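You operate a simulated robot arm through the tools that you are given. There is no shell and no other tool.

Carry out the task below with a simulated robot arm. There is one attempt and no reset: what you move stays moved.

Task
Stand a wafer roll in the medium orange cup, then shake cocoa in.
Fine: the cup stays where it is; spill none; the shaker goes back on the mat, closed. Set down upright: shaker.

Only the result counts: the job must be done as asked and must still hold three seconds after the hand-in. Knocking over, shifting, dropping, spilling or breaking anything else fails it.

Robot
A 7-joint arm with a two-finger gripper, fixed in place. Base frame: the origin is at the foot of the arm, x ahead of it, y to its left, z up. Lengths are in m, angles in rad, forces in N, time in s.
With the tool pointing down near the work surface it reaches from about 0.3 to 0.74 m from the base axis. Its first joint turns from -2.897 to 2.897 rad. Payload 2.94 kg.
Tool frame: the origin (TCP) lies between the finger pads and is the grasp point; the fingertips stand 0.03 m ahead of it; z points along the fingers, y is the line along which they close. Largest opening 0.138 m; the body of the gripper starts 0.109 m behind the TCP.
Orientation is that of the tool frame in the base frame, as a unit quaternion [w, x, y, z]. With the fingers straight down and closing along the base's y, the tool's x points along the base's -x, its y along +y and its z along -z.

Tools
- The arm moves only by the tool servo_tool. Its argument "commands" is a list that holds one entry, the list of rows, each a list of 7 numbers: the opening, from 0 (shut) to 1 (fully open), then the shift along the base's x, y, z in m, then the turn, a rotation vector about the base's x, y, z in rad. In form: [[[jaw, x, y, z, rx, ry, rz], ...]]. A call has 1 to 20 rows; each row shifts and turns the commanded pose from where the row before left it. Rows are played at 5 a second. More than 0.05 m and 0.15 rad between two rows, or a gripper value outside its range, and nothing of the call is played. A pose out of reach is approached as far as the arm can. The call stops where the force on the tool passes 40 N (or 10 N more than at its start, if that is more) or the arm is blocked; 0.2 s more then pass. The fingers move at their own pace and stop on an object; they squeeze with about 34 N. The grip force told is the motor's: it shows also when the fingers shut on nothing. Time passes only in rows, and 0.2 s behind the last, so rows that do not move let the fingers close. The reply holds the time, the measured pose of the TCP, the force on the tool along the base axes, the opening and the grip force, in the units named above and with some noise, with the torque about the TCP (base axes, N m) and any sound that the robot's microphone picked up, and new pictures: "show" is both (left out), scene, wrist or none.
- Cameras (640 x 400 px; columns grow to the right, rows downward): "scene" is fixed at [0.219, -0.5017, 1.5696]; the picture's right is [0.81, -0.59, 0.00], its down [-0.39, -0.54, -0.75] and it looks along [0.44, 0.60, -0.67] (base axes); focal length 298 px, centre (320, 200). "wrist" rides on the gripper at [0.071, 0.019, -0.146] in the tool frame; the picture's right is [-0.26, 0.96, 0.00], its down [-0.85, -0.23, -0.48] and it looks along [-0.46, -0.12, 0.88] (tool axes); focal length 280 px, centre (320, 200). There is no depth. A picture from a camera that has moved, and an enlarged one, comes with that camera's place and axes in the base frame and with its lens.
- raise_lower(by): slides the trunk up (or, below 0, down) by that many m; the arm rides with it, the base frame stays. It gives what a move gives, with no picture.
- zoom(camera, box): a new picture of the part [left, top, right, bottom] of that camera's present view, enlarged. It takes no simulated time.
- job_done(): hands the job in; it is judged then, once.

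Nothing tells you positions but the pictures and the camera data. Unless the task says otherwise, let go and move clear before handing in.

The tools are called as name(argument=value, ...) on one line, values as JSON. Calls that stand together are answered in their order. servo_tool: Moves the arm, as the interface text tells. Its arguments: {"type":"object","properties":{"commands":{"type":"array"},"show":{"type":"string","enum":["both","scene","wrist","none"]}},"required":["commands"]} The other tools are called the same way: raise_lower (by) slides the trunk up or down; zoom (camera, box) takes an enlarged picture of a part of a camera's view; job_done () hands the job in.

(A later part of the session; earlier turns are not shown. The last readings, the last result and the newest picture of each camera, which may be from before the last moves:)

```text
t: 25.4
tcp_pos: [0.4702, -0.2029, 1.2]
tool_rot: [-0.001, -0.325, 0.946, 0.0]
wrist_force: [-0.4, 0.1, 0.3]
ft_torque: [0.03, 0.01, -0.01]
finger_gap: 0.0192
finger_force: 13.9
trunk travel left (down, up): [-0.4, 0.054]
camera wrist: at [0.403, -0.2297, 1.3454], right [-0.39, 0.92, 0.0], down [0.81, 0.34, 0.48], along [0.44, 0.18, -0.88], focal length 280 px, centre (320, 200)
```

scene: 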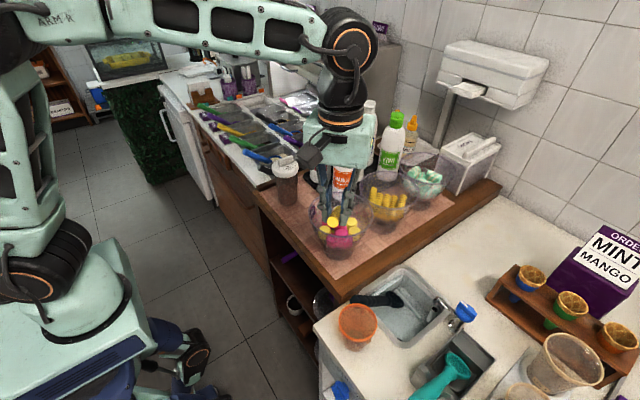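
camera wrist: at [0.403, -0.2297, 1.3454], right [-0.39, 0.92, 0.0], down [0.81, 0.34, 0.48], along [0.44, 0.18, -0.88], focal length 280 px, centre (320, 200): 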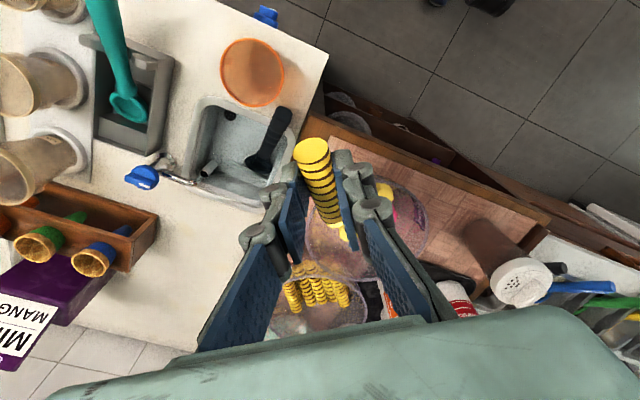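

The roll is held firmly and the cup is visible from above. I'll enlarge the cup to refine its centre, rim height and size.

zoom(camera="wrist", box=[200, 20, 310, 130])

zoom(camera="wrist", box=[270, 120, 370, 240])

zoom(camera="scene", box=[310, 285, 410, 365])

```text
3.64 times, centred on (255, 75) of wrist
camera zoom: at [0.403, -0.2297, 1.3454], right [-0.39, 0.92, 0.0], down [0.81, 0.34, 0.48], along [0.44, 0.18, -0.88], focal length 1020 px, centre (556, 654)
```

zoom: 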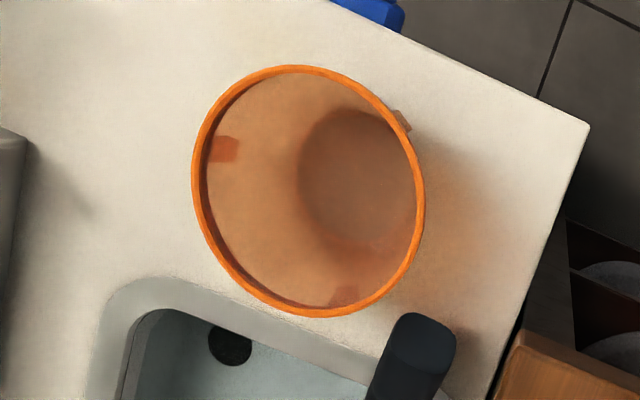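

```text
3.33 times, centred on (320, 180) of wrist
camera zoom: at [0.403, -0.2297, 1.3454], right [-0.39, 0.92, 0.0], down [0.81, 0.34, 0.48], along [0.44, 0.18, -0.88], focal length 935 px, centre (320, 267)
```

zoom: 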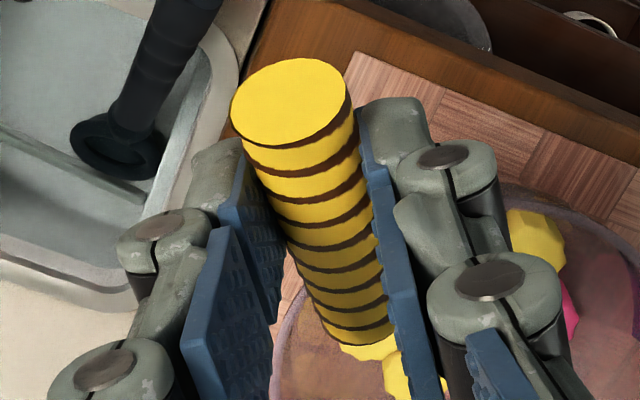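

```text
5.00 times, centred on (360, 325) of scene
camera zoom: at [0.219, -0.5017, 1.5696], right [0.81, -0.59, 0.0], down [-0.39, -0.54, -0.75], along [0.44, 0.6, -0.67], focal length 1491 px, centre (120, -425)
```

zoom: 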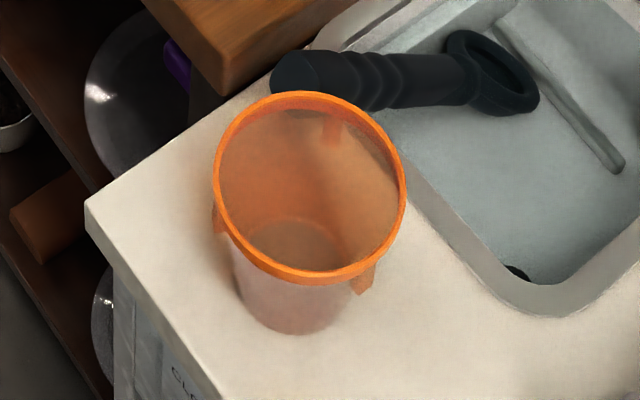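

The cup rim centre is (0.4665, -0.303) at z≈0.932 with about 78 mm inner width, and the roll is gripped 18 mm from its upper end. Now I'll yaw by 109° so the roll's free end will point down once the tool tilts outward over the cup.

servo_tool(commands=[[[0.09, 0, -0.0075, 0, 0, 0, 0.1462], [0.09, 0, -0.0075, 0, 0, 0, 0.1462], [0.09, 0, -0.0075, 0, 0, 0, 0.1462], [0.09, 0, -0.0075, 0, 0, 0, 0.1462], [0.09, 0, -0.0075, 0, 0, 0, 0.1462], [0.09, 0, -0.0075, 0, 0, 0, 0.1462], [0.09, 0, -0.0075, 0, 0, 0, 0.1462], [0.09, 0, -0.0075, 0, 0, 0, 0.1462], [0.09, 0, -0.0075, 0, 0, 0, 0.1462], [0.09, 0, -0.0075, 0, 0, 0, 0.1462], [0.09, 0, -0.0075, 0, 0, 0, 0.1462], [0.09, 0, -0.0075, 0, 0, 0, 0.1462], [0.09, 0, -0.0075, 0, 0, 0, 0.1462], [0.09, 0, 0, 0, 0, 0, 0]]], show="none")

servo_tool(commands=[[[0.09, 0, 0, 0, -0.072, -0.1108, 0], [0.09, 0, 0, 0, -0.072, -0.1108, 0], [0.09, 0, 0, 0, -0.072, -0.1108, 0], [0.09, 0, 0, 0, -0.072, -0.1108, 0], [0.09, 0, 0, 0, -0.072, -0.1108, 0], [0.09, 0, 0, 0, -0.072, -0.1108, 0], [0.09, 0, 0, 0, -0.072, -0.1108, 0], [0.09, 0, 0, 0, 0, 0, 0], [0.09, 0, 0, 0, 0, 0, 0]]], show="both")

```text
t: 28.4
tcp_pos: [0.4688, -0.2991, 1.1989]
tool_rot: [0.0, 0.959, -0.285, 0.0]
wrist_force: [0.5, 1.3, -0.6]
ft_torque: [-0.01, 0.05, 0.04]
finger_gap: 0.0191
finger_force: 14.3
trunk travel left (down, up): [-0.4, 0.054]
```

```text
t: 30.4
tcp_pos: [0.4709, -0.3028, 1.2013]
tool_rot: [0.129, 0.862, -0.261, 0.414]
wrist_force: [0.8, 0.4, -0.1]
ft_torque: [0.04, -0.04, 0.02]
finger_gap: 0.0192
finger_force: 14.1
out of reach, approached as far as the arm can: row 7
trunk travel left (down, up): [-0.4, 0.054]
camera wrist: at [0.4024, -0.2803, 1.3482], right [-0.67, -0.71, -0.2], down [-0.62, 0.69, -0.37], along [0.4, -0.12, -0.91], focal length 280 px, centre (320, 200)
```

scene: 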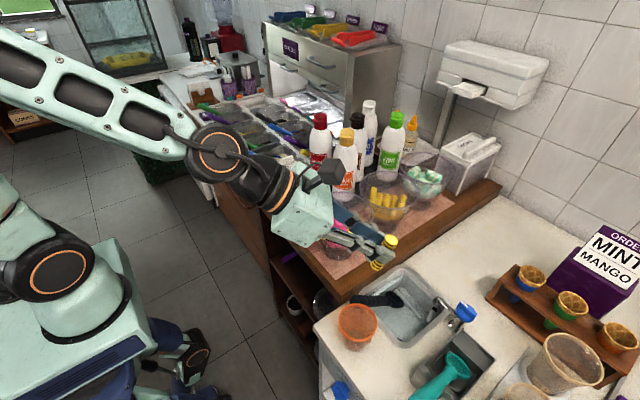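
wrist: 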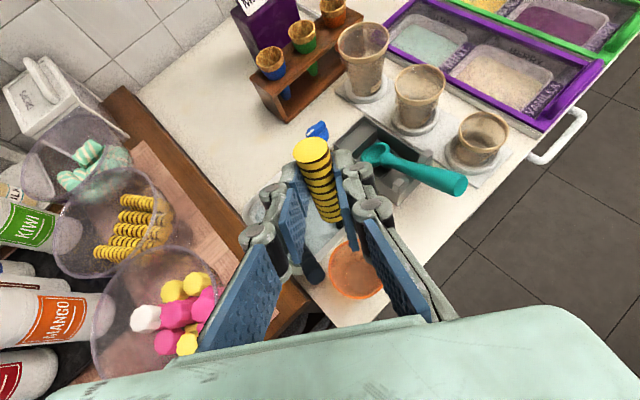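

The arm reached about 38° below horizontal at a joint limit, close to what I wanted, and the roll now hangs nearly vertical. I'll ease the tilt slightly, centre over the cup, and lower with the trunk so the joints stay as they are.

servo_tool(commands=[[[0.09, -0.006, 0.001, 0, 0.0327, 0.0503, 0], [0.09, 0, 0, 0, 0, 0, 0], [0.09, 0, 0, 0, 0, 0, 0]]], show="none")

raise_lower(by=-0.13)

servo_tool(commands=[[[0.09, 0, 0, 0, 0, 0, 0]]], show="both")

```text
t: 31.2
tcp_pos: [0.4651, -0.3018, 1.2018]
tool_rot: [0.12, 0.869, -0.26, 0.403]
wrist_force: [-0.2, 0.3, -0.6]
ft_torque: [0.03, 0.01, 0.0]
finger_gap: 0.0192
finger_force: 14.3
trunk travel left (down, up): [-0.4, 0.054]
```

```text
t: 32.8
tcp_pos: [0.4649, -0.3031, 1.0724]
tool_rot: [0.119, 0.87, -0.259, 0.403]
wrist_force: [-0.1, 0.6, 0.3]
ft_torque: [0.01, -0.01, 0.02]
finger_gap: 0.0196
finger_force: 14.3
trunk travel left (down, up): [-0.27, 0.184]
```

```text
t: 33.2
tcp_pos: [0.4649, -0.3033, 1.0729]
tool_rot: [0.12, 0.87, -0.26, 0.403]
wrist_force: [0.2, 0.8, -0.5]
ft_torque: [0.01, 0.01, 0.0]
finger_gap: 0.0193
finger_force: 13.6
trunk travel left (down, up): [-0.27, 0.184]
camera wrist: at [0.3995, -0.284, 1.2205], right [-0.67, -0.71, -0.2], down [-0.64, 0.69, -0.34], along [0.38, -0.1, -0.92], focal length 280 px, centre (320, 200)
```

scene: 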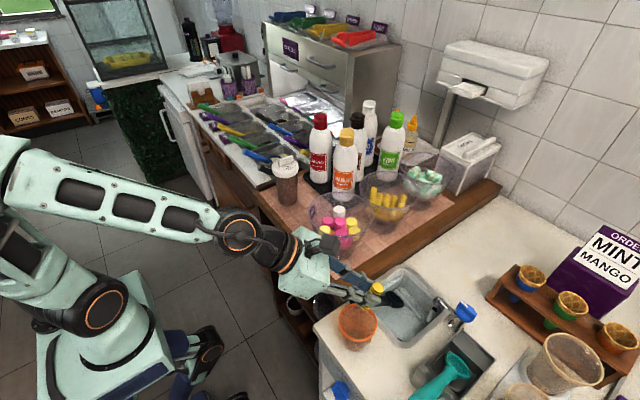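
wrist: 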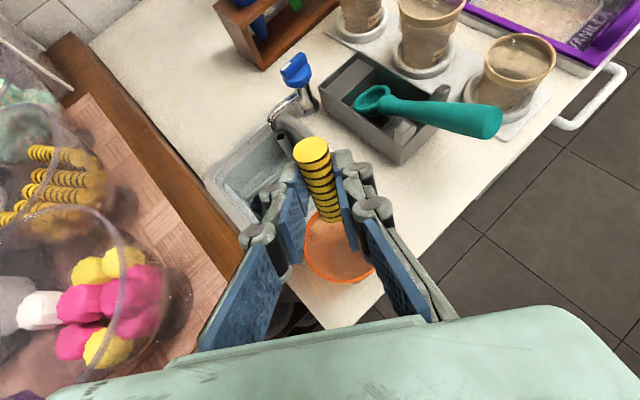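

The roll hangs above the cup, nearly vertical. Enlarging both views to check its lower end against the rim.

zoom(camera="scene", box=[310, 265, 430, 365])

zoom(camera="wrist", box=[260, 120, 400, 300])

```text
4.00 times, centred on (370, 315) of scene
camera zoom: at [0.219, -0.5017, 1.5696], right [0.81, -0.59, 0.0], down [-0.39, -0.54, -0.75], along [0.44, 0.6, -0.67], focal length 1193 px, centre (120, -260)
```

zoom: 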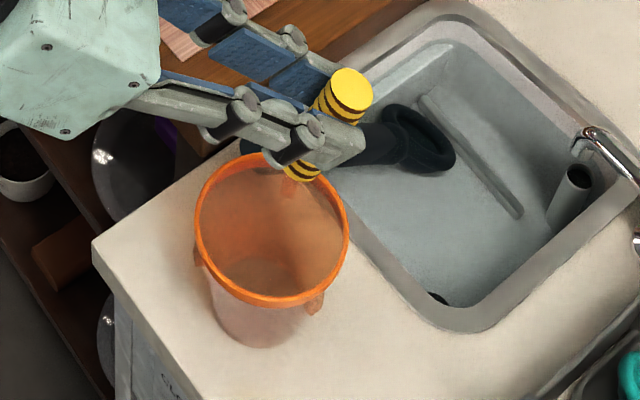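

```text
2.22 times, centred on (330, 210) of wrist
camera zoom: at [0.3995, -0.284, 1.2205], right [-0.67, -0.71, -0.2], down [-0.64, 0.69, -0.34], along [0.38, -0.1, -0.92], focal length 623 px, centre (298, 178)
```

zoom: 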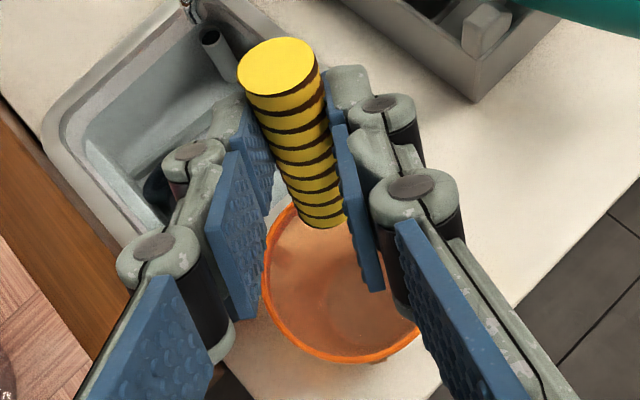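

Roll bottom sits about 8 mm outward of the cup centre as planned, with clearance all round. Lowering by trunk, first 10 cm.

raise_lower(by=-0.1)

servo_tool(commands=[[[0.09, 0, 0, 0, 0, 0, 0]]], show="both")

zoom(camera="scene", box=[310, 275, 430, 365])

zoom(camera="wrist", box=[260, 120, 400, 300])

```text
t: 34.5
tcp_pos: [0.465, -0.3031, 0.972]
tool_rot: [0.119, 0.87, -0.259, 0.402]
wrist_force: [0.6, 0.2, -0.8]
ft_torque: [-0.05, -0.01, 0.0]
finger_gap: 0.0194
finger_force: 13.6
trunk travel left (down, up): [-0.17, 0.284]
```

```text
t: 34.9
tcp_pos: [0.4652, -0.3035, 0.9716]
tool_rot: [0.12, 0.87, -0.26, 0.402]
wrist_force: [-0.1, -1.1, 0.0]
ft_torque: [0.03, -0.01, 0.0]
finger_gap: 0.0194
finger_force: 14.5
trunk travel left (down, up): [-0.17, 0.284]
camera wrist: at [0.3995, -0.284, 1.1205], right [-0.67, -0.71, -0.2], down [-0.64, 0.69, -0.34], along [0.38, -0.1, -0.92], focal length 280 px, centre (320, 200)
```

scene: 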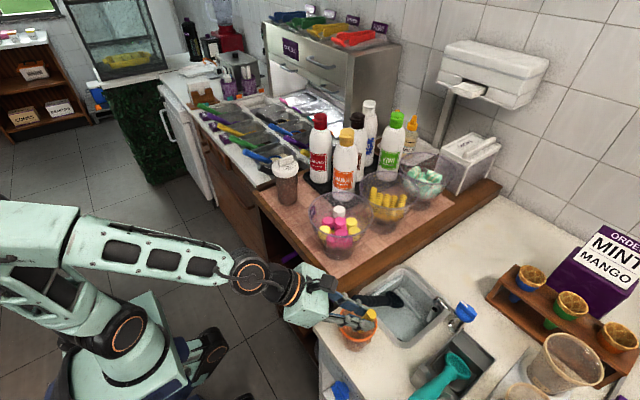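
wrist: 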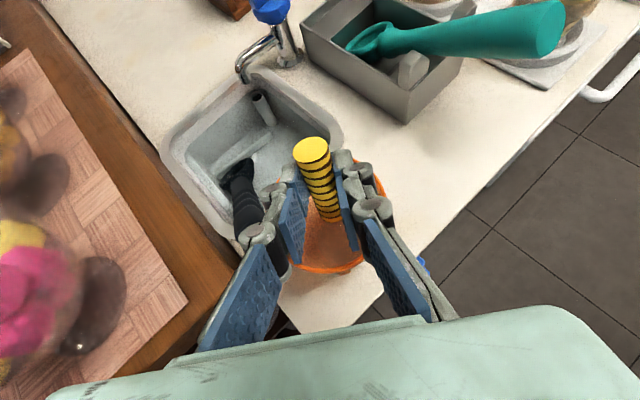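

```text
4.44 times, centred on (370, 320) of scene
camera zoom: at [0.219, -0.5017, 1.5696], right [0.81, -0.59, 0.0], down [-0.39, -0.54, -0.75], along [0.44, 0.6, -0.67], focal length 1325 px, centre (98, -333)
```

zoom: 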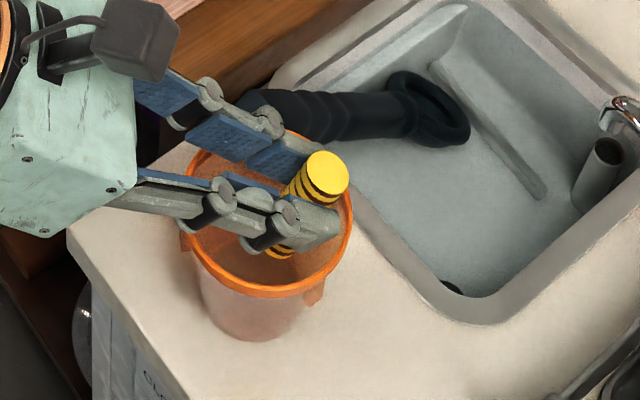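

```text
2.22 times, centred on (330, 210) of wrist
camera zoom: at [0.3995, -0.284, 1.1205], right [-0.67, -0.71, -0.2], down [-0.64, 0.69, -0.34], along [0.38, -0.1, -0.92], focal length 623 px, centre (298, 178)
```

zoom: 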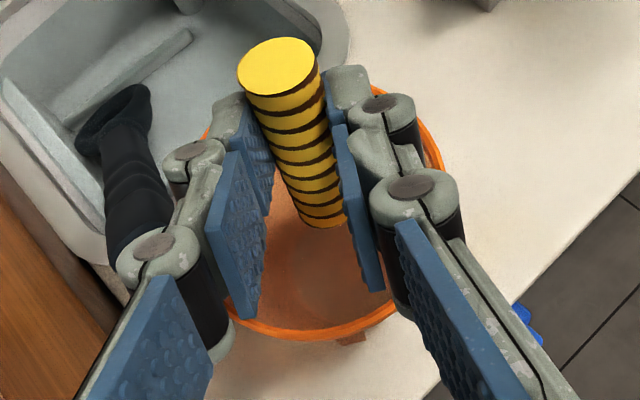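

The roll's lower half is inside the rim. Lowering another 3 cm, then checking the finger clearance at the rim.

raise_lower(by=-0.028)

servo_tool(commands=[[[0.09, 0, 0, 0, 0, 0, 0]]], show="both")

zoom(camera="scene", box=[310, 290, 410, 365])

zoom(camera="wrist", box=[260, 120, 400, 300])

```text
t: 35.6
tcp_pos: [0.4637, -0.304, 0.9433]
tool_rot: [0.12, 0.87, -0.26, 0.402]
wrist_force: [-0.3, 0.7, 0.2]
ft_torque: [-0.02, -0.02, -0.01]
finger_gap: 0.0189
finger_force: 14.0
trunk travel left (down, up): [-0.142, 0.312]
```

```text
t: 36.0
tcp_pos: [0.4652, -0.3032, 0.9439]
tool_rot: [0.12, 0.869, -0.26, 0.403]
wrist_force: [0.1, 0.1, 0.5]
ft_torque: [0.0, -0.02, 0.02]
finger_gap: 0.0192
finger_force: 14.1
trunk travel left (down, up): [-0.142, 0.312]
camera wrist: at [0.3995, -0.284, 1.0925], right [-0.67, -0.71, -0.2], down [-0.64, 0.69, -0.34], along [0.38, -0.1, -0.92], focal length 280 px, centre (320, 200)
```

scene: 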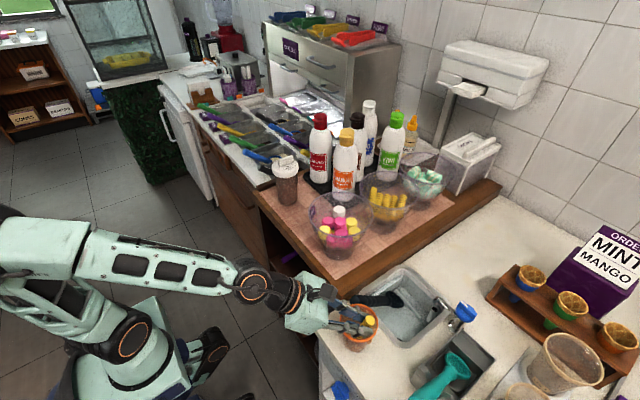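
wrist: 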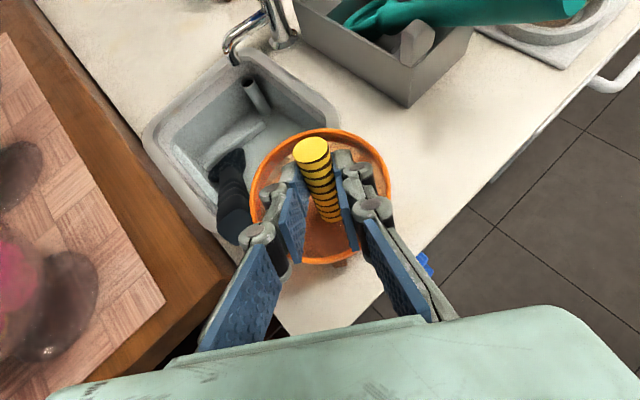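

```text
5.33 times, centred on (360, 328) of scene
camera zoom: at [0.219, -0.5017, 1.5696], right [0.81, -0.59, 0.0], down [-0.39, -0.54, -0.75], along [0.44, 0.6, -0.67], focal length 1590 px, centre (107, -480)
```

zoom: 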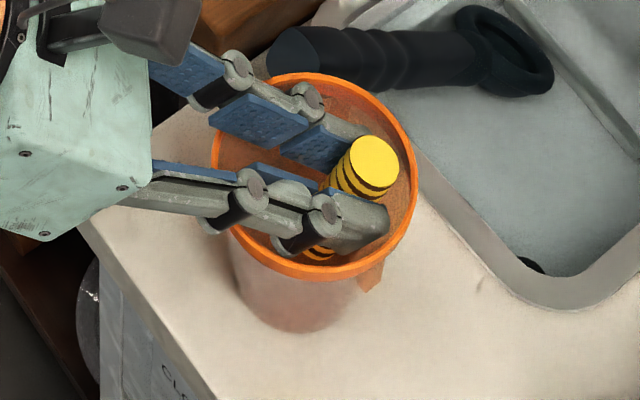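

```text
2.22 times, centred on (330, 210) of wrist
camera zoom: at [0.3995, -0.284, 1.0925], right [-0.67, -0.71, -0.2], down [-0.64, 0.69, -0.34], along [0.38, -0.1, -0.92], focal length 623 px, centre (298, 178)
```

zoom: 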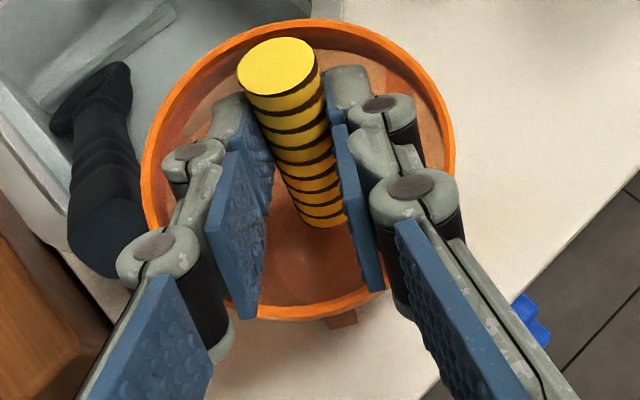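

The fingers are inside the rim with about 5 mm to spare at the right knuckle, so I'll open only about 2 mm per side in small steps and let the roll slide down.

servo_tool(commands=[[[0.14, 0, 0, 0, 0, 0, 0], [0.15, 0, 0, 0, 0, 0, 0], [0.16, 0, 0, 0, 0, 0, 0], [0.17, 0, 0, 0, 0, 0, 0], [0.17, 0, 0, 0, 0, 0, 0], [0.17, 0, 0, 0, 0, 0, 0]]], show="both")

zoom(camera="scene", box=[310, 290, 410, 365])

zoom(camera="wrist", box=[260, 120, 400, 300])

```text
t: 37.4
tcp_pos: [0.4641, -0.3037, 0.9439]
tool_rot: [0.119, 0.87, -0.26, 0.402]
wrist_force: [-0.1, 1.0, 0.5]
ft_torque: [-0.01, 0.01, -0.02]
finger_gap: 0.0233
finger_force: 0.0
trunk travel left (down, up): [-0.142, 0.312]
camera wrist: at [0.3995, -0.284, 1.0925], right [-0.67, -0.71, -0.2], down [-0.64, 0.69, -0.34], along [0.38, -0.1, -0.92], focal length 280 px, centre (320, 200)
```

scene: 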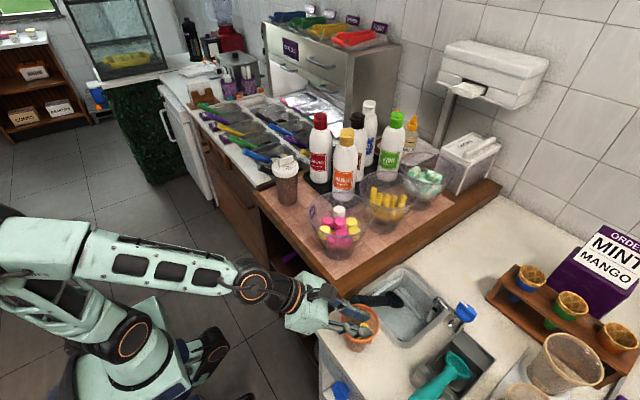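
wrist: 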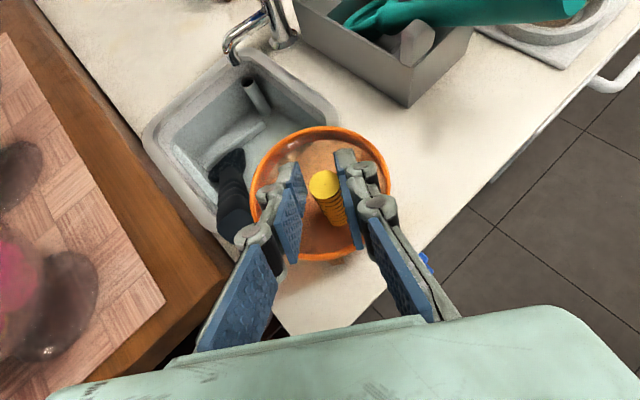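

```text
5.33 times, centred on (360, 328) of scene
camera zoom: at [0.219, -0.5017, 1.5696], right [0.81, -0.59, 0.0], down [-0.39, -0.54, -0.75], along [0.44, 0.6, -0.67], focal length 1590 px, centre (107, -480)
```

zoom: 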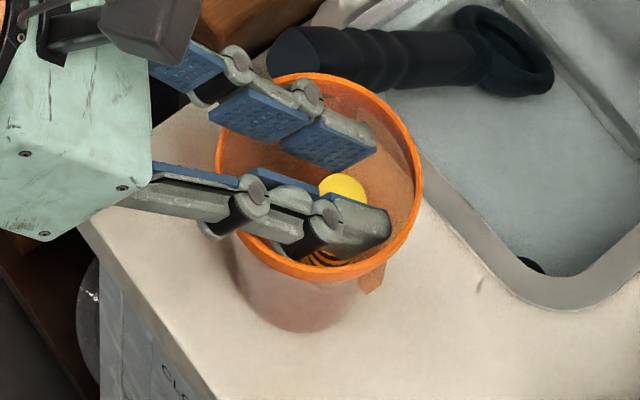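

```text
2.22 times, centred on (330, 210) of wrist
camera zoom: at [0.3995, -0.284, 1.0925], right [-0.67, -0.71, -0.2], down [-0.64, 0.69, -0.34], along [0.38, -0.1, -0.92], focal length 623 px, centre (298, 178)
```

zoom: 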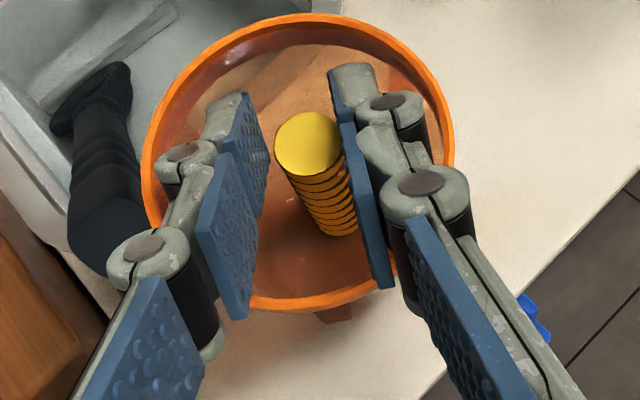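

The roll dropped in and appears upright, standing near the middle of the cup; the cup seems to have slid only 2–3 mm. I'll raise the trunk straight up to get clear and verify.

raise_lower(by=0.05)

servo_tool(commands=[[[0.17, 0, 0, 0, 0, 0, 0]]], show="both")

zoom(camera="scene", box=[310, 290, 410, 365])

zoom(camera="wrist", box=[260, 120, 400, 300])

```text
t: 38.4
tcp_pos: [0.4642, -0.3029, 0.9944]
tool_rot: [0.12, 0.87, -0.26, 0.401]
wrist_force: [0.2, -0.6, -0.4]
ft_torque: [0.03, 0.01, -0.01]
finger_gap: 0.0233
finger_force: 0.0
trunk travel left (down, up): [-0.192, 0.262]
```

```text
t: 38.8
tcp_pos: [0.4649, -0.3038, 0.9933]
tool_rot: [0.12, 0.87, -0.26, 0.403]
wrist_force: [-0.5, -0.4, 0.1]
ft_torque: [0.02, -0.02, -0.04]
finger_gap: 0.0235
finger_force: 0.0
trunk travel left (down, up): [-0.192, 0.262]
camera wrist: at [0.3995, -0.284, 1.1424], right [-0.67, -0.71, -0.2], down [-0.64, 0.69, -0.34], along [0.38, -0.1, -0.92], focal length 280 px, centre (320, 200)
```

scene: 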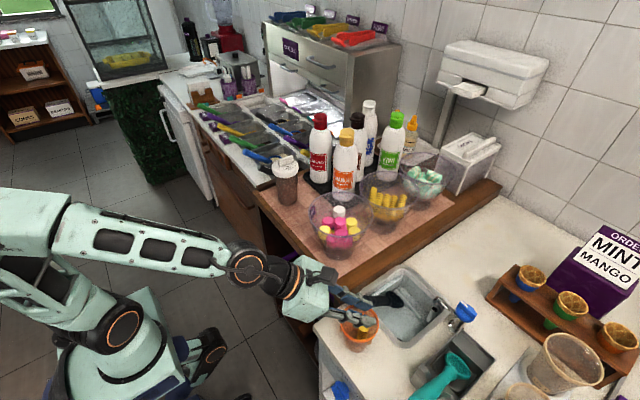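
wrist: 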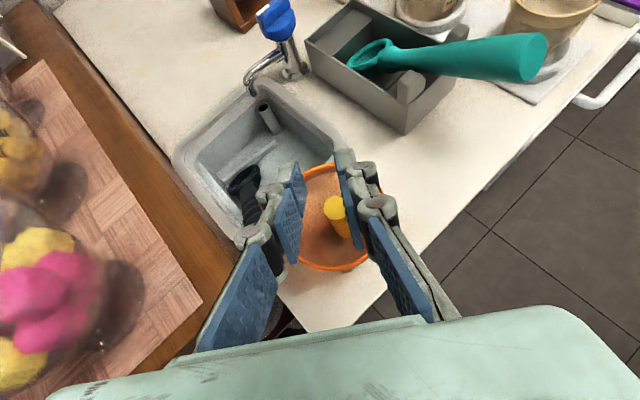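

```text
5.33 times, centred on (360, 328) of scene
camera zoom: at [0.219, -0.5017, 1.5696], right [0.81, -0.59, 0.0], down [-0.39, -0.54, -0.75], along [0.44, 0.6, -0.67], focal length 1590 px, centre (107, -480)
```

zoom: 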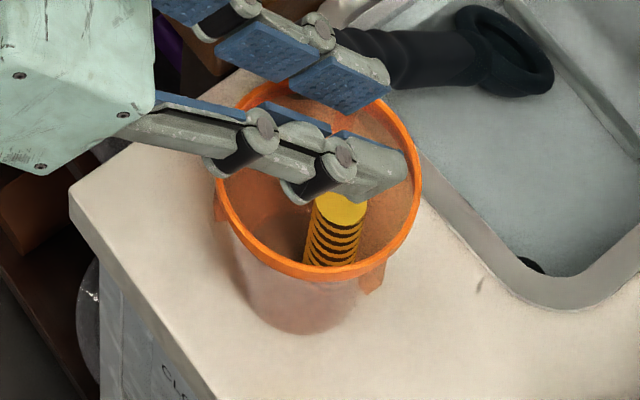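

```text
2.22 times, centred on (330, 210) of wrist
camera zoom: at [0.3995, -0.284, 1.1424], right [-0.67, -0.71, -0.2], down [-0.64, 0.69, -0.34], along [0.38, -0.1, -0.92], focal length 623 px, centre (298, 178)
```

zoom: 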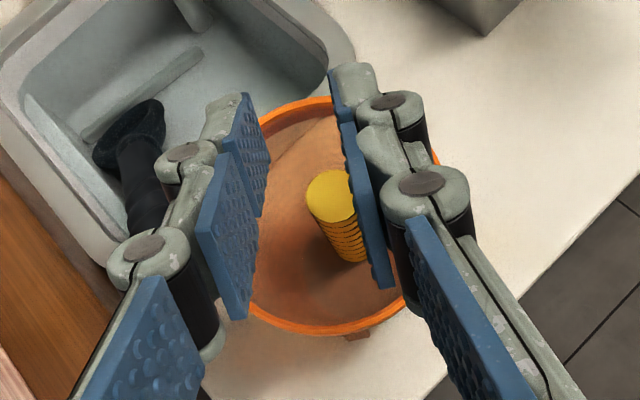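

The wafer roll stands in the cup with only a slight lean. Now I'll rise clear, bring the tool back to vertical, and take a clean look at the cup.

servo_tool(commands=[[[0.17, 0, 0, 0.04, 0, 0, 0], [0.17, 0, 0, 0.04, 0, 0, 0], [0.17, -0.01, 0.01, 0.04, 0.0785, 0.1209, 0], [0.17, -0.01, 0.01, 0.04, 0.0785, 0.1209, 0], [0.25, -0.01, 0.02, 0.02, 0.0785, 0.1209, 0], [0.3, 0, 0.02, 0.01, 0.0785, 0.1209, 0], [0.4, 0, 0.02, 0, 0.0785, 0.1209, 0], [0.4, 0, 0.02, 0, 0.0785, 0.1209, 0], [0.4, 0, 0, 0, 0, 0, 0], [0.4, 0, 0, 0, 0, 0, 0]]], show="both")

zoom(camera="scene", box=[310, 285, 410, 365])

```text
t: 41.0
tcp_pos: [0.4344, -0.2033, 1.1856]
tool_rot: [0.0, 0.958, -0.285, 0.0]
wrist_force: [0.8, 0.6, -0.3]
ft_torque: [0.01, 0.02, 0.01]
finger_gap: 0.0553
finger_force: 0.1
trunk travel left (down, up): [-0.192, 0.262]
camera wrist: at [0.4833, -0.2583, 1.3316], right [-0.75, -0.66, 0.0], down [-0.58, 0.66, 0.48], along [-0.32, 0.35, -0.88], focal length 280 px, centre (320, 200)
```

scene: 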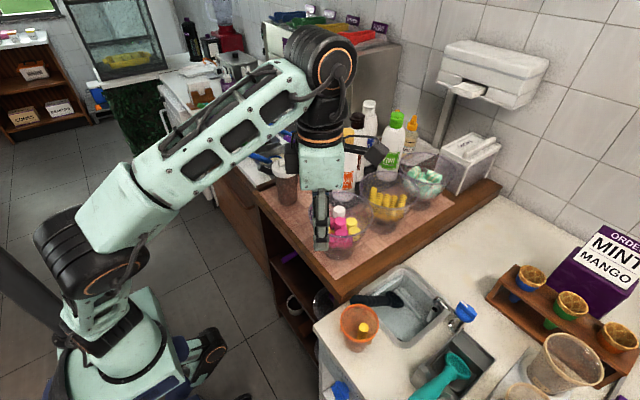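
wrist: 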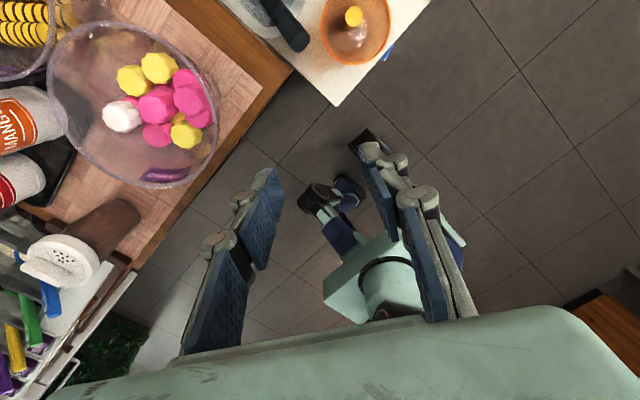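

```text
5.00 times, centred on (360, 325) of scene
camera zoom: at [0.219, -0.5017, 1.5696], right [0.81, -0.59, 0.0], down [-0.39, -0.54, -0.75], along [0.44, 0.6, -0.67], focal length 1491 px, centre (120, -425)
```

zoom: 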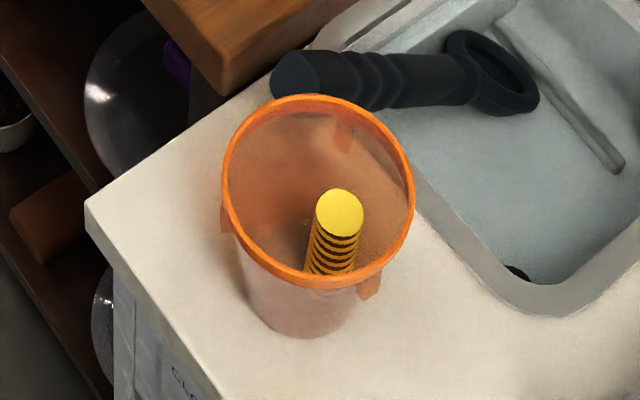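

The cup has moved only about 4 mm and the roll stands inside it. Now I'll swing over to the shaker with the tool down and the jaws parallel to the lid's bar to study and test the knob.

servo_tool(commands=[[[0.4, 0.0065, 0.0197, 0, 0, 0, -0.1426], [0.4, 0.0065, 0.0197, 0, 0, 0, -0.1426], [0.4, 0.0065, 0.0197, 0, 0, 0, -0.1426], [0.4, 0.0065, 0.0197, 0, 0, 0, -0.1426], [0.4, 0.0065, 0.0197, 0, 0, 0, -0.1426], [0.4, 0.0065, 0.0197, 0, 0, 0, -0.1426], [0.4, 0.0065, 0.0197, 0, 0, 0, -0.1426], [0.4, 0.0065, 0.0197, 0, 0, 0, -0.1426], [0.4, 0.0065, 0.0197, 0, 0, 0, -0.1426], [0.4, 0.0065, 0.0197, 0, 0, 0, -0.1426], [0.4, 0.0065, 0.0197, 0, 0, 0, -0.1426], [0.4, 0.0065, 0.0197, 0, 0, 0, -0.1426], [0.4, 0.0065, 0.0197, 0, 0, 0, -0.1426], [0.4, 0.0065, 0.0197, 0, 0, 0, -0.1426], [0.4, 0.0065, 0.0197, 0, 0, 0, -0.1426], [0.4, 0.0065, 0.0197, 0, 0, 0, -0.1426], [0.4, 0.0065, 0.0197, 0, 0, 0, -0.1426], [0.4, 0.0065, 0.0197, 0, 0, 0, -0.1426], [0.4, 0, 0, 0, 0, 0, 0]]], show="wrist")

zoom(camera="wrist", box=[300, 100, 400, 200])

```text
t: 45.0
tcp_pos: [0.5139, 0.1128, 1.1848]
tool_rot: [0.001, -0.046, 0.999, 0.001]
wrist_force: [-0.6, 0.8, -0.3]
ft_torque: [0.01, 0.02, 0.02]
finger_gap: 0.0553
finger_force: 0.0
out of reach, approached as far as the arm can: row 15, 16, 17, 18
trunk travel left (down, up): [-0.192, 0.262]
camera wrist: at [0.4416, 0.1257, 1.3305], right [0.17, 0.98, 0.0], down [0.87, -0.15, 0.48], along [0.47, -0.08, -0.88], focal length 280 px, centre (320, 200)
```

wrist: 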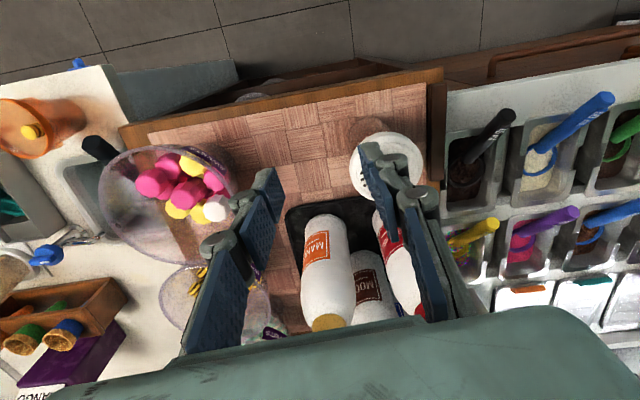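

```text
4.00 times, centred on (350, 150) of wrist
camera zoom: at [0.4416, 0.1257, 1.3305], right [0.17, 0.98, 0.0], down [0.87, -0.15, 0.48], along [0.47, -0.08, -0.88], focal length 1122 px, centre (200, 400)
```

zoom: 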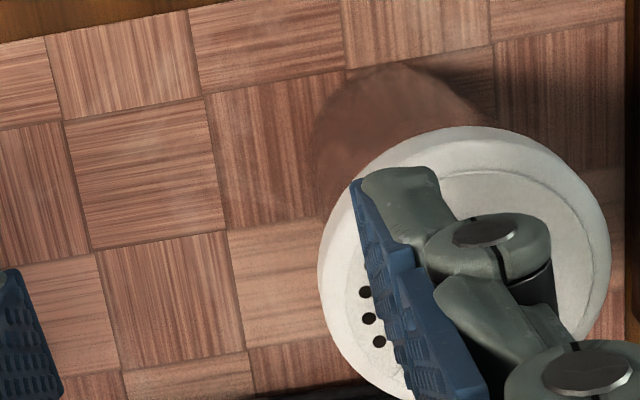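

The wrist ran out of reach because the trunk is low relative to this height. I'll raise the trunk and come down with the arm instead.

raise_lower(by=0.14)

servo_tool(commands=[[[0.4, 0, 0, -0.04, 0, 0, 0], [0.4, 0, 0, -0.04, 0, 0, 0], [0.4, 0, 0, -0.04, 0, 0, 0], [0.4, 0, 0, -0.02, 0, 0, 0], [0.4, 0, 0, 0, 0, 0, 0], [0.4, 0, 0, 0, 0, 0, 0]]], show="wrist")

```text
t: 46.6
tcp_pos: [0.5138, 0.1125, 1.3265]
tool_rot: [0.001, -0.046, 0.999, 0.002]
wrist_force: [-0.4, 0.3, 0.7]
ft_torque: [0.0, 0.01, 0.0]
finger_gap: 0.0554
finger_force: 0.0
trunk travel left (down, up): [-0.332, 0.122]
```

```text
t: 48.0
tcp_pos: [0.5141, 0.1108, 1.185]
tool_rot: [0.0, -0.045, 0.999, 0.001]
wrist_force: [0.2, 0.3, -0.3]
ft_torque: [0.02, -0.01, 0.0]
finger_gap: 0.0549
finger_force: 0.0
trunk travel left (down, up): [-0.332, 0.122]
camera wrist: at [0.4418, 0.1228, 1.3305], right [0.17, 0.98, 0.0], down [0.87, -0.15, 0.48], along [0.47, -0.08, -0.88], focal length 280 px, centre (320, 200)
```

wrist: 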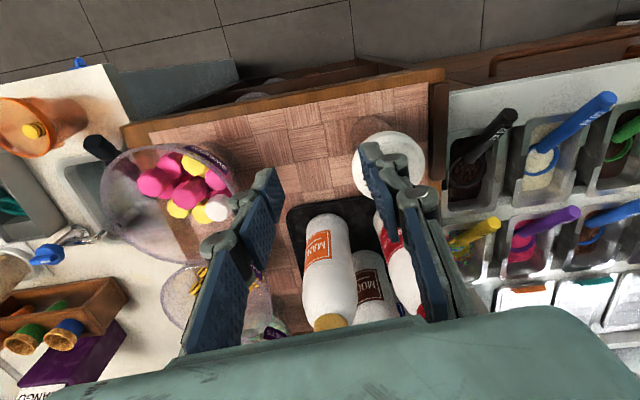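

The arm is free again. I'll move over the shaker lid with a wide opening so it isn't hidden.

servo_tool(commands=[[[0.7, 0.02, 0.02, 0, 0, 0, -0.045], [0.9, 0.022, 0.02, 0, 0, 0, -0.045], [0.9, 0.004, 0, -0.03, 0, 0, 0], [0.9, 0, 0, -0.03, 0, 0, 0], [0.9, 0, 0, 0, 0, 0, 0]]], show="wrist")

zoom(camera="wrist", box=[300, 100, 420, 200])

```text
t: 49.2
tcp_pos: [0.5594, 0.1503, 1.126]
tool_rot: [0.001, -0.001, 1.0, 0.001]
wrist_force: [0.2, -0.1, 0.0]
ft_torque: [-0.01, 0.02, -0.01]
finger_gap: 0.1243
finger_force: 0.0
trunk travel left (down, up): [-0.332, 0.122]
camera wrist: at [0.4878, 0.1698, 1.2706], right [0.26, 0.97, 0.0], down [0.85, -0.23, 0.48], along [0.46, -0.12, -0.88], focal length 280 px, centre (320, 200)
```

wrist: 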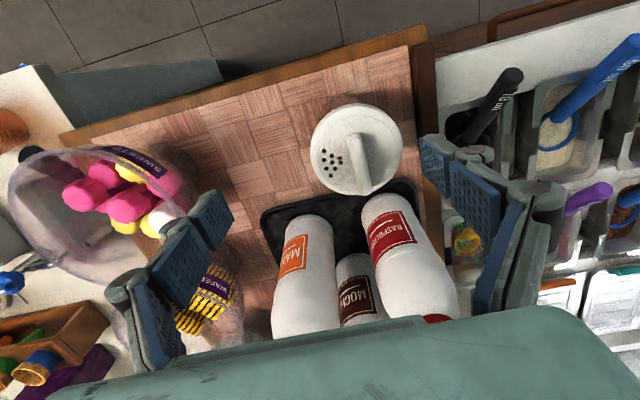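

```text
4.00 times, centred on (360, 150) of wrist
camera zoom: at [0.4878, 0.1698, 1.2706], right [0.26, 0.97, 0.0], down [0.85, -0.23, 0.48], along [0.46, -0.12, -0.88], focal length 1122 px, centre (160, 400)
```

zoom: 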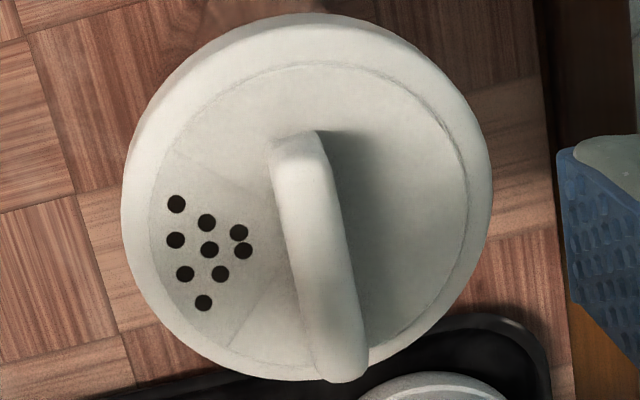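

Re-triangulating with an unobstructed view puts the lid centre at (0.581, 0.180), top at z≈1.02, with the bar running along x and about 10 mm thick, 18 mm high. I'll straddle the bar with the jaws and test the knob gently.

servo_tool(commands=[[[0.35, 0.0113, 0.015, 0, 0, 0, 0], [0.3, 0.0113, 0.015, -0.01, 0, 0, 0], [0.3, 0, 0, -0.02, 0, 0, 0], [0.3, 0, 0, 0, 0, 0, 0], [0.3, 0, 0, 0, 0, 0, 0]]], show="both")

zoom(camera="wrist", box=[260, 110, 380, 220])

zoom(camera="scene", box=[250, 120, 330, 200])

```text
t: 50.4
tcp_pos: [0.5826, 0.1826, 1.0946]
tool_rot: [0.001, 0.0, 1.0, 0.001]
wrist_force: [0.3, -0.4, 0.4]
ft_torque: [-0.01, -0.01, 0.01]
finger_gap: 0.0415
finger_force: 0.1
trunk travel left (down, up): [-0.332, 0.122]
camera wrist: at [0.5112, 0.2023, 1.2399], right [0.26, 0.97, 0.0], down [0.85, -0.23, 0.48], along [0.46, -0.12, -0.88], focal length 280 px, centre (320, 200)
```

scene: 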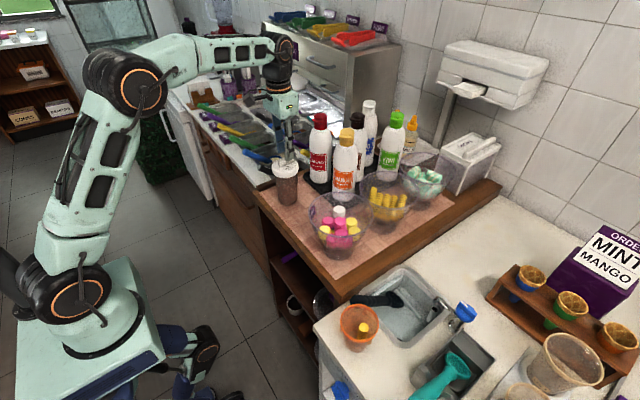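
wrist: 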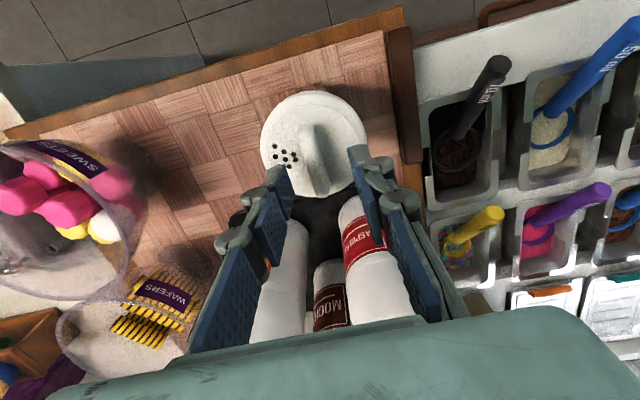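

```text
3.64 times, centred on (320, 165) of wrist
camera zoom: at [0.5112, 0.2023, 1.2399], right [0.26, 0.97, 0.0], down [0.85, -0.23, 0.48], along [0.46, -0.12, -0.88], focal length 1020 px, centre (320, 327)
```

zoom: 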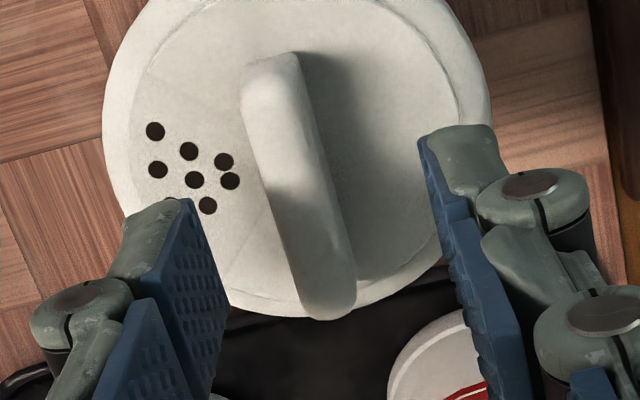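

```text
5.00 times, centred on (290, 160) of scene
camera zoom: at [0.219, -0.5017, 1.5696], right [0.81, -0.59, 0.0], down [-0.39, -0.54, -0.75], along [0.44, 0.6, -0.67], focal length 1491 px, centre (470, 400)
```

zoom: 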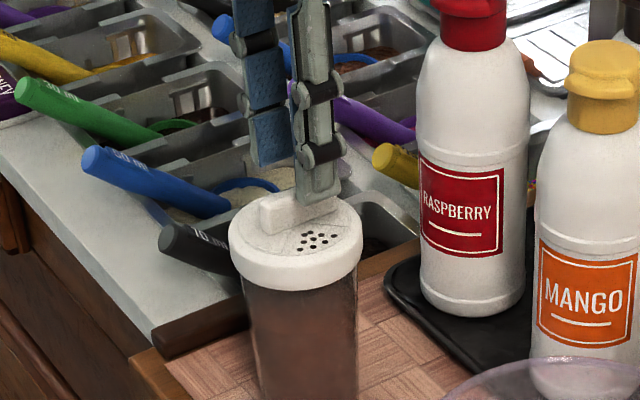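

The bar sits about 4 mm to the -y side of the jaw centre. I'll correct for that and lower until the fingertips are a few millimetres above the disc.

servo_tool(commands=[[[0.3, 0, -0.004, -0.013, 0, 0, 0], [0.25, 0, 0, -0.013, 0, 0, 0], [0.25, 0, 0, -0.011, 0, 0, 0], [0.25, 0, 0, 0, 0, 0, 0]]], show="both")

zoom(camera="wrist", box=[260, 110, 380, 220])

zoom(camera="scene", box=[260, 130, 320, 200])

```text
t: 51.6
tcp_pos: [0.5835, 0.1801, 1.0664]
tool_rot: [0.008, -0.001, 1.0, 0.002]
wrist_force: [-5.0, -2.8, 15.8]
ft_torque: [-0.24, 0.25, -0.01]
finger_gap: 0.0355
finger_force: 0.6
trunk travel left (down, up): [-0.332, 0.122]
stopped in row 4: the force on the tool passed its limit at 42 N (the readings are from after the stop); the commanded pose is now the measured one
camera wrist: at [0.5096, 0.1981, 1.2104], right [0.26, 0.97, 0.01], down [0.84, -0.23, 0.49], along [0.47, -0.12, -0.87], focal length 280 px, centre (320, 200)
```

scene: 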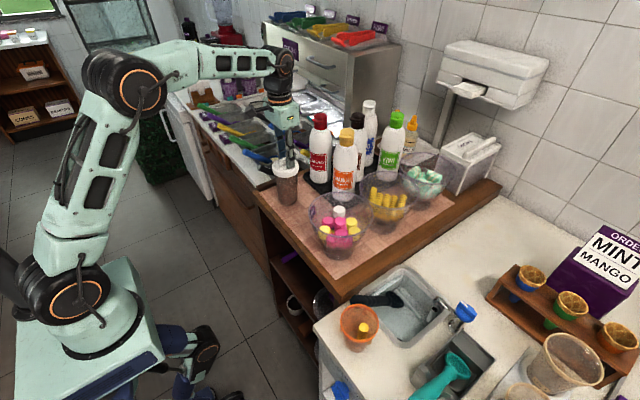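
wrist: 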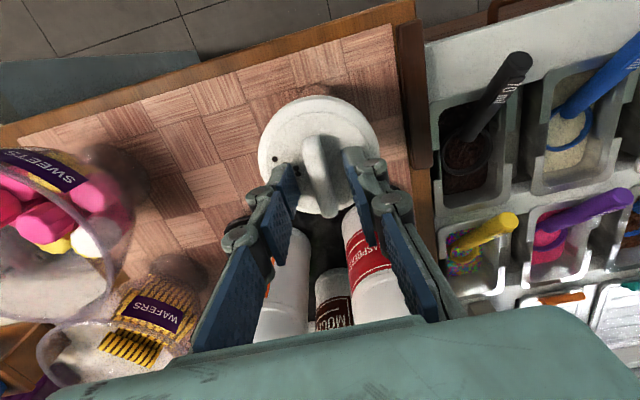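

```text
3.64 times, centred on (320, 165) of wrist
camera zoom: at [0.5096, 0.1981, 1.2104], right [0.26, 0.97, 0.01], down [0.84, -0.23, 0.49], along [0.47, -0.12, -0.87], focal length 1020 px, centre (320, 327)
```

zoom: 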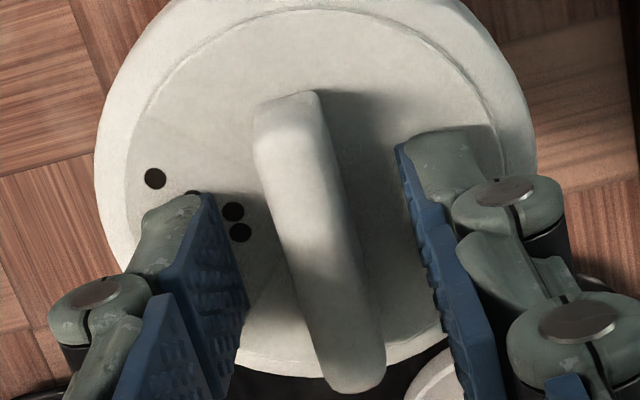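

```text
5.71 times, centred on (290, 165) of scene
camera zoom: at [0.219, -0.5017, 1.5696], right [0.81, -0.59, 0.0], down [-0.39, -0.54, -0.75], along [0.44, 0.6, -0.67], focal length 1704 px, centre (491, 400)
```

zoom: 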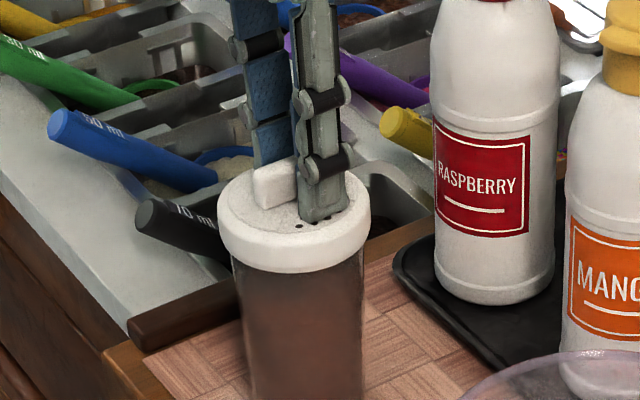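

The fingertips touched the disc, so its top is at about z = 1.036, 15 mm higher than I had. I'll back off 4 mm, recentre on the lid axis (about (0.578, 0.180)), and then close on the bar.

servo_tool(commands=[[[0.25, 0, 0, 0.005, 0, 0.016, 0], [0.25, -0.005, 0, 0, 0, 0, 0], [0.25, 0, 0, 0, 0, 0, 0], [0.2, 0, 0, 0, 0, 0, 0]]], show="wrist")

zoom(camera="wrist", box=[250, 90, 390, 220])

```text
t: 52.6
tcp_pos: [0.5793, 0.1801, 1.0674]
tool_rot: [-0.003, 0.0, 1.0, 0.002]
wrist_force: [0.5, 0.7, 0.1]
ft_torque: [-0.02, 0.03, 0.0]
finger_gap: 0.0275
finger_force: 0.1
trunk travel left (down, up): [-0.332, 0.122]
camera wrist: at [0.5091, 0.1999, 1.2132], right [0.26, 0.97, 0.0], down [0.85, -0.23, 0.47], along [0.46, -0.12, -0.88], focal length 280 px, centre (320, 200)
```

wrist: 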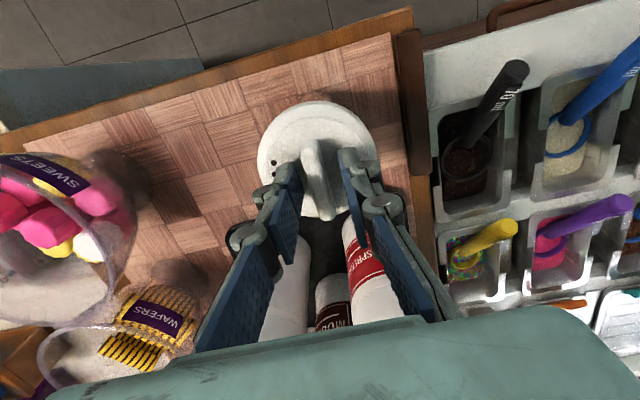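

```text
3.08 times, centred on (320, 155) of wrist
camera zoom: at [0.5091, 0.1999, 1.2132], right [0.26, 0.97, 0.0], down [0.85, -0.23, 0.47], along [0.46, -0.12, -0.88], focal length 863 px, centre (320, 338)
```

zoom: 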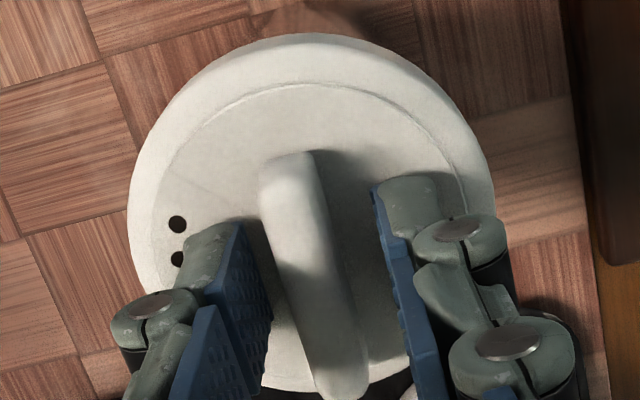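

The bar is within 2 mm of centre between the pads. Closing on it gradually.

servo_tool(commands=[[[0.18, 0, -0.0015, 0, 0, 0, 0], [0.14, 0, 0, 0, 0, 0, 0], [0.1, 0, 0, 0, 0, 0, 0], [0.07, 0, 0, 0, 0, 0, 0], [0.05, 0, 0, 0, 0, 0, 0], [0.03, 0, 0, 0, 0, 0, 0], [0.03, 0, 0, 0, 0, 0, 0]]], show="wrist")

zoom(camera="wrist", box=[250, 90, 390, 220])

```text
t: 54.2
tcp_pos: [0.5798, 0.1797, 1.0674]
tool_rot: [-0.001, 0.001, 1.0, 0.002]
wrist_force: [0.1, 0.3, 0.4]
ft_torque: [-0.03, 0.01, -0.03]
finger_gap: 0.011
finger_force: 34.1
trunk travel left (down, up): [-0.332, 0.122]
camera wrist: at [0.5093, 0.1985, 1.2127], right [0.26, 0.97, 0.0], down [0.85, -0.23, 0.47], along [0.46, -0.12, -0.88], focal length 280 px, centre (320, 200)
```

wrist: 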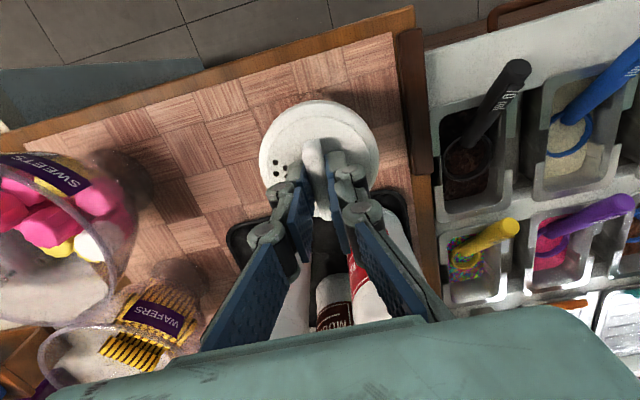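

```text
3.08 times, centred on (320, 155) of wrist
camera zoom: at [0.5093, 0.1985, 1.2127], right [0.26, 0.97, 0.0], down [0.85, -0.23, 0.47], along [0.46, -0.12, -0.88], focal length 863 px, centre (320, 338)
```

zoom: 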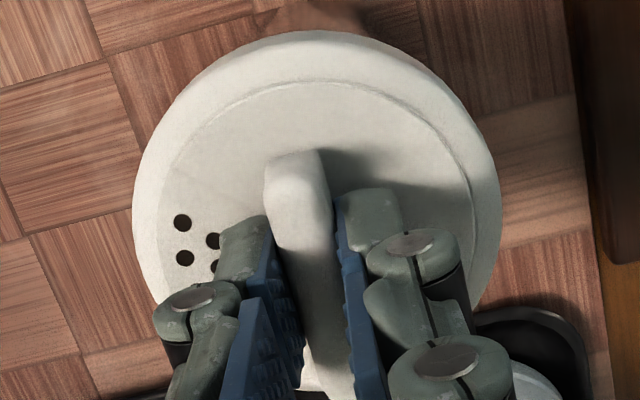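

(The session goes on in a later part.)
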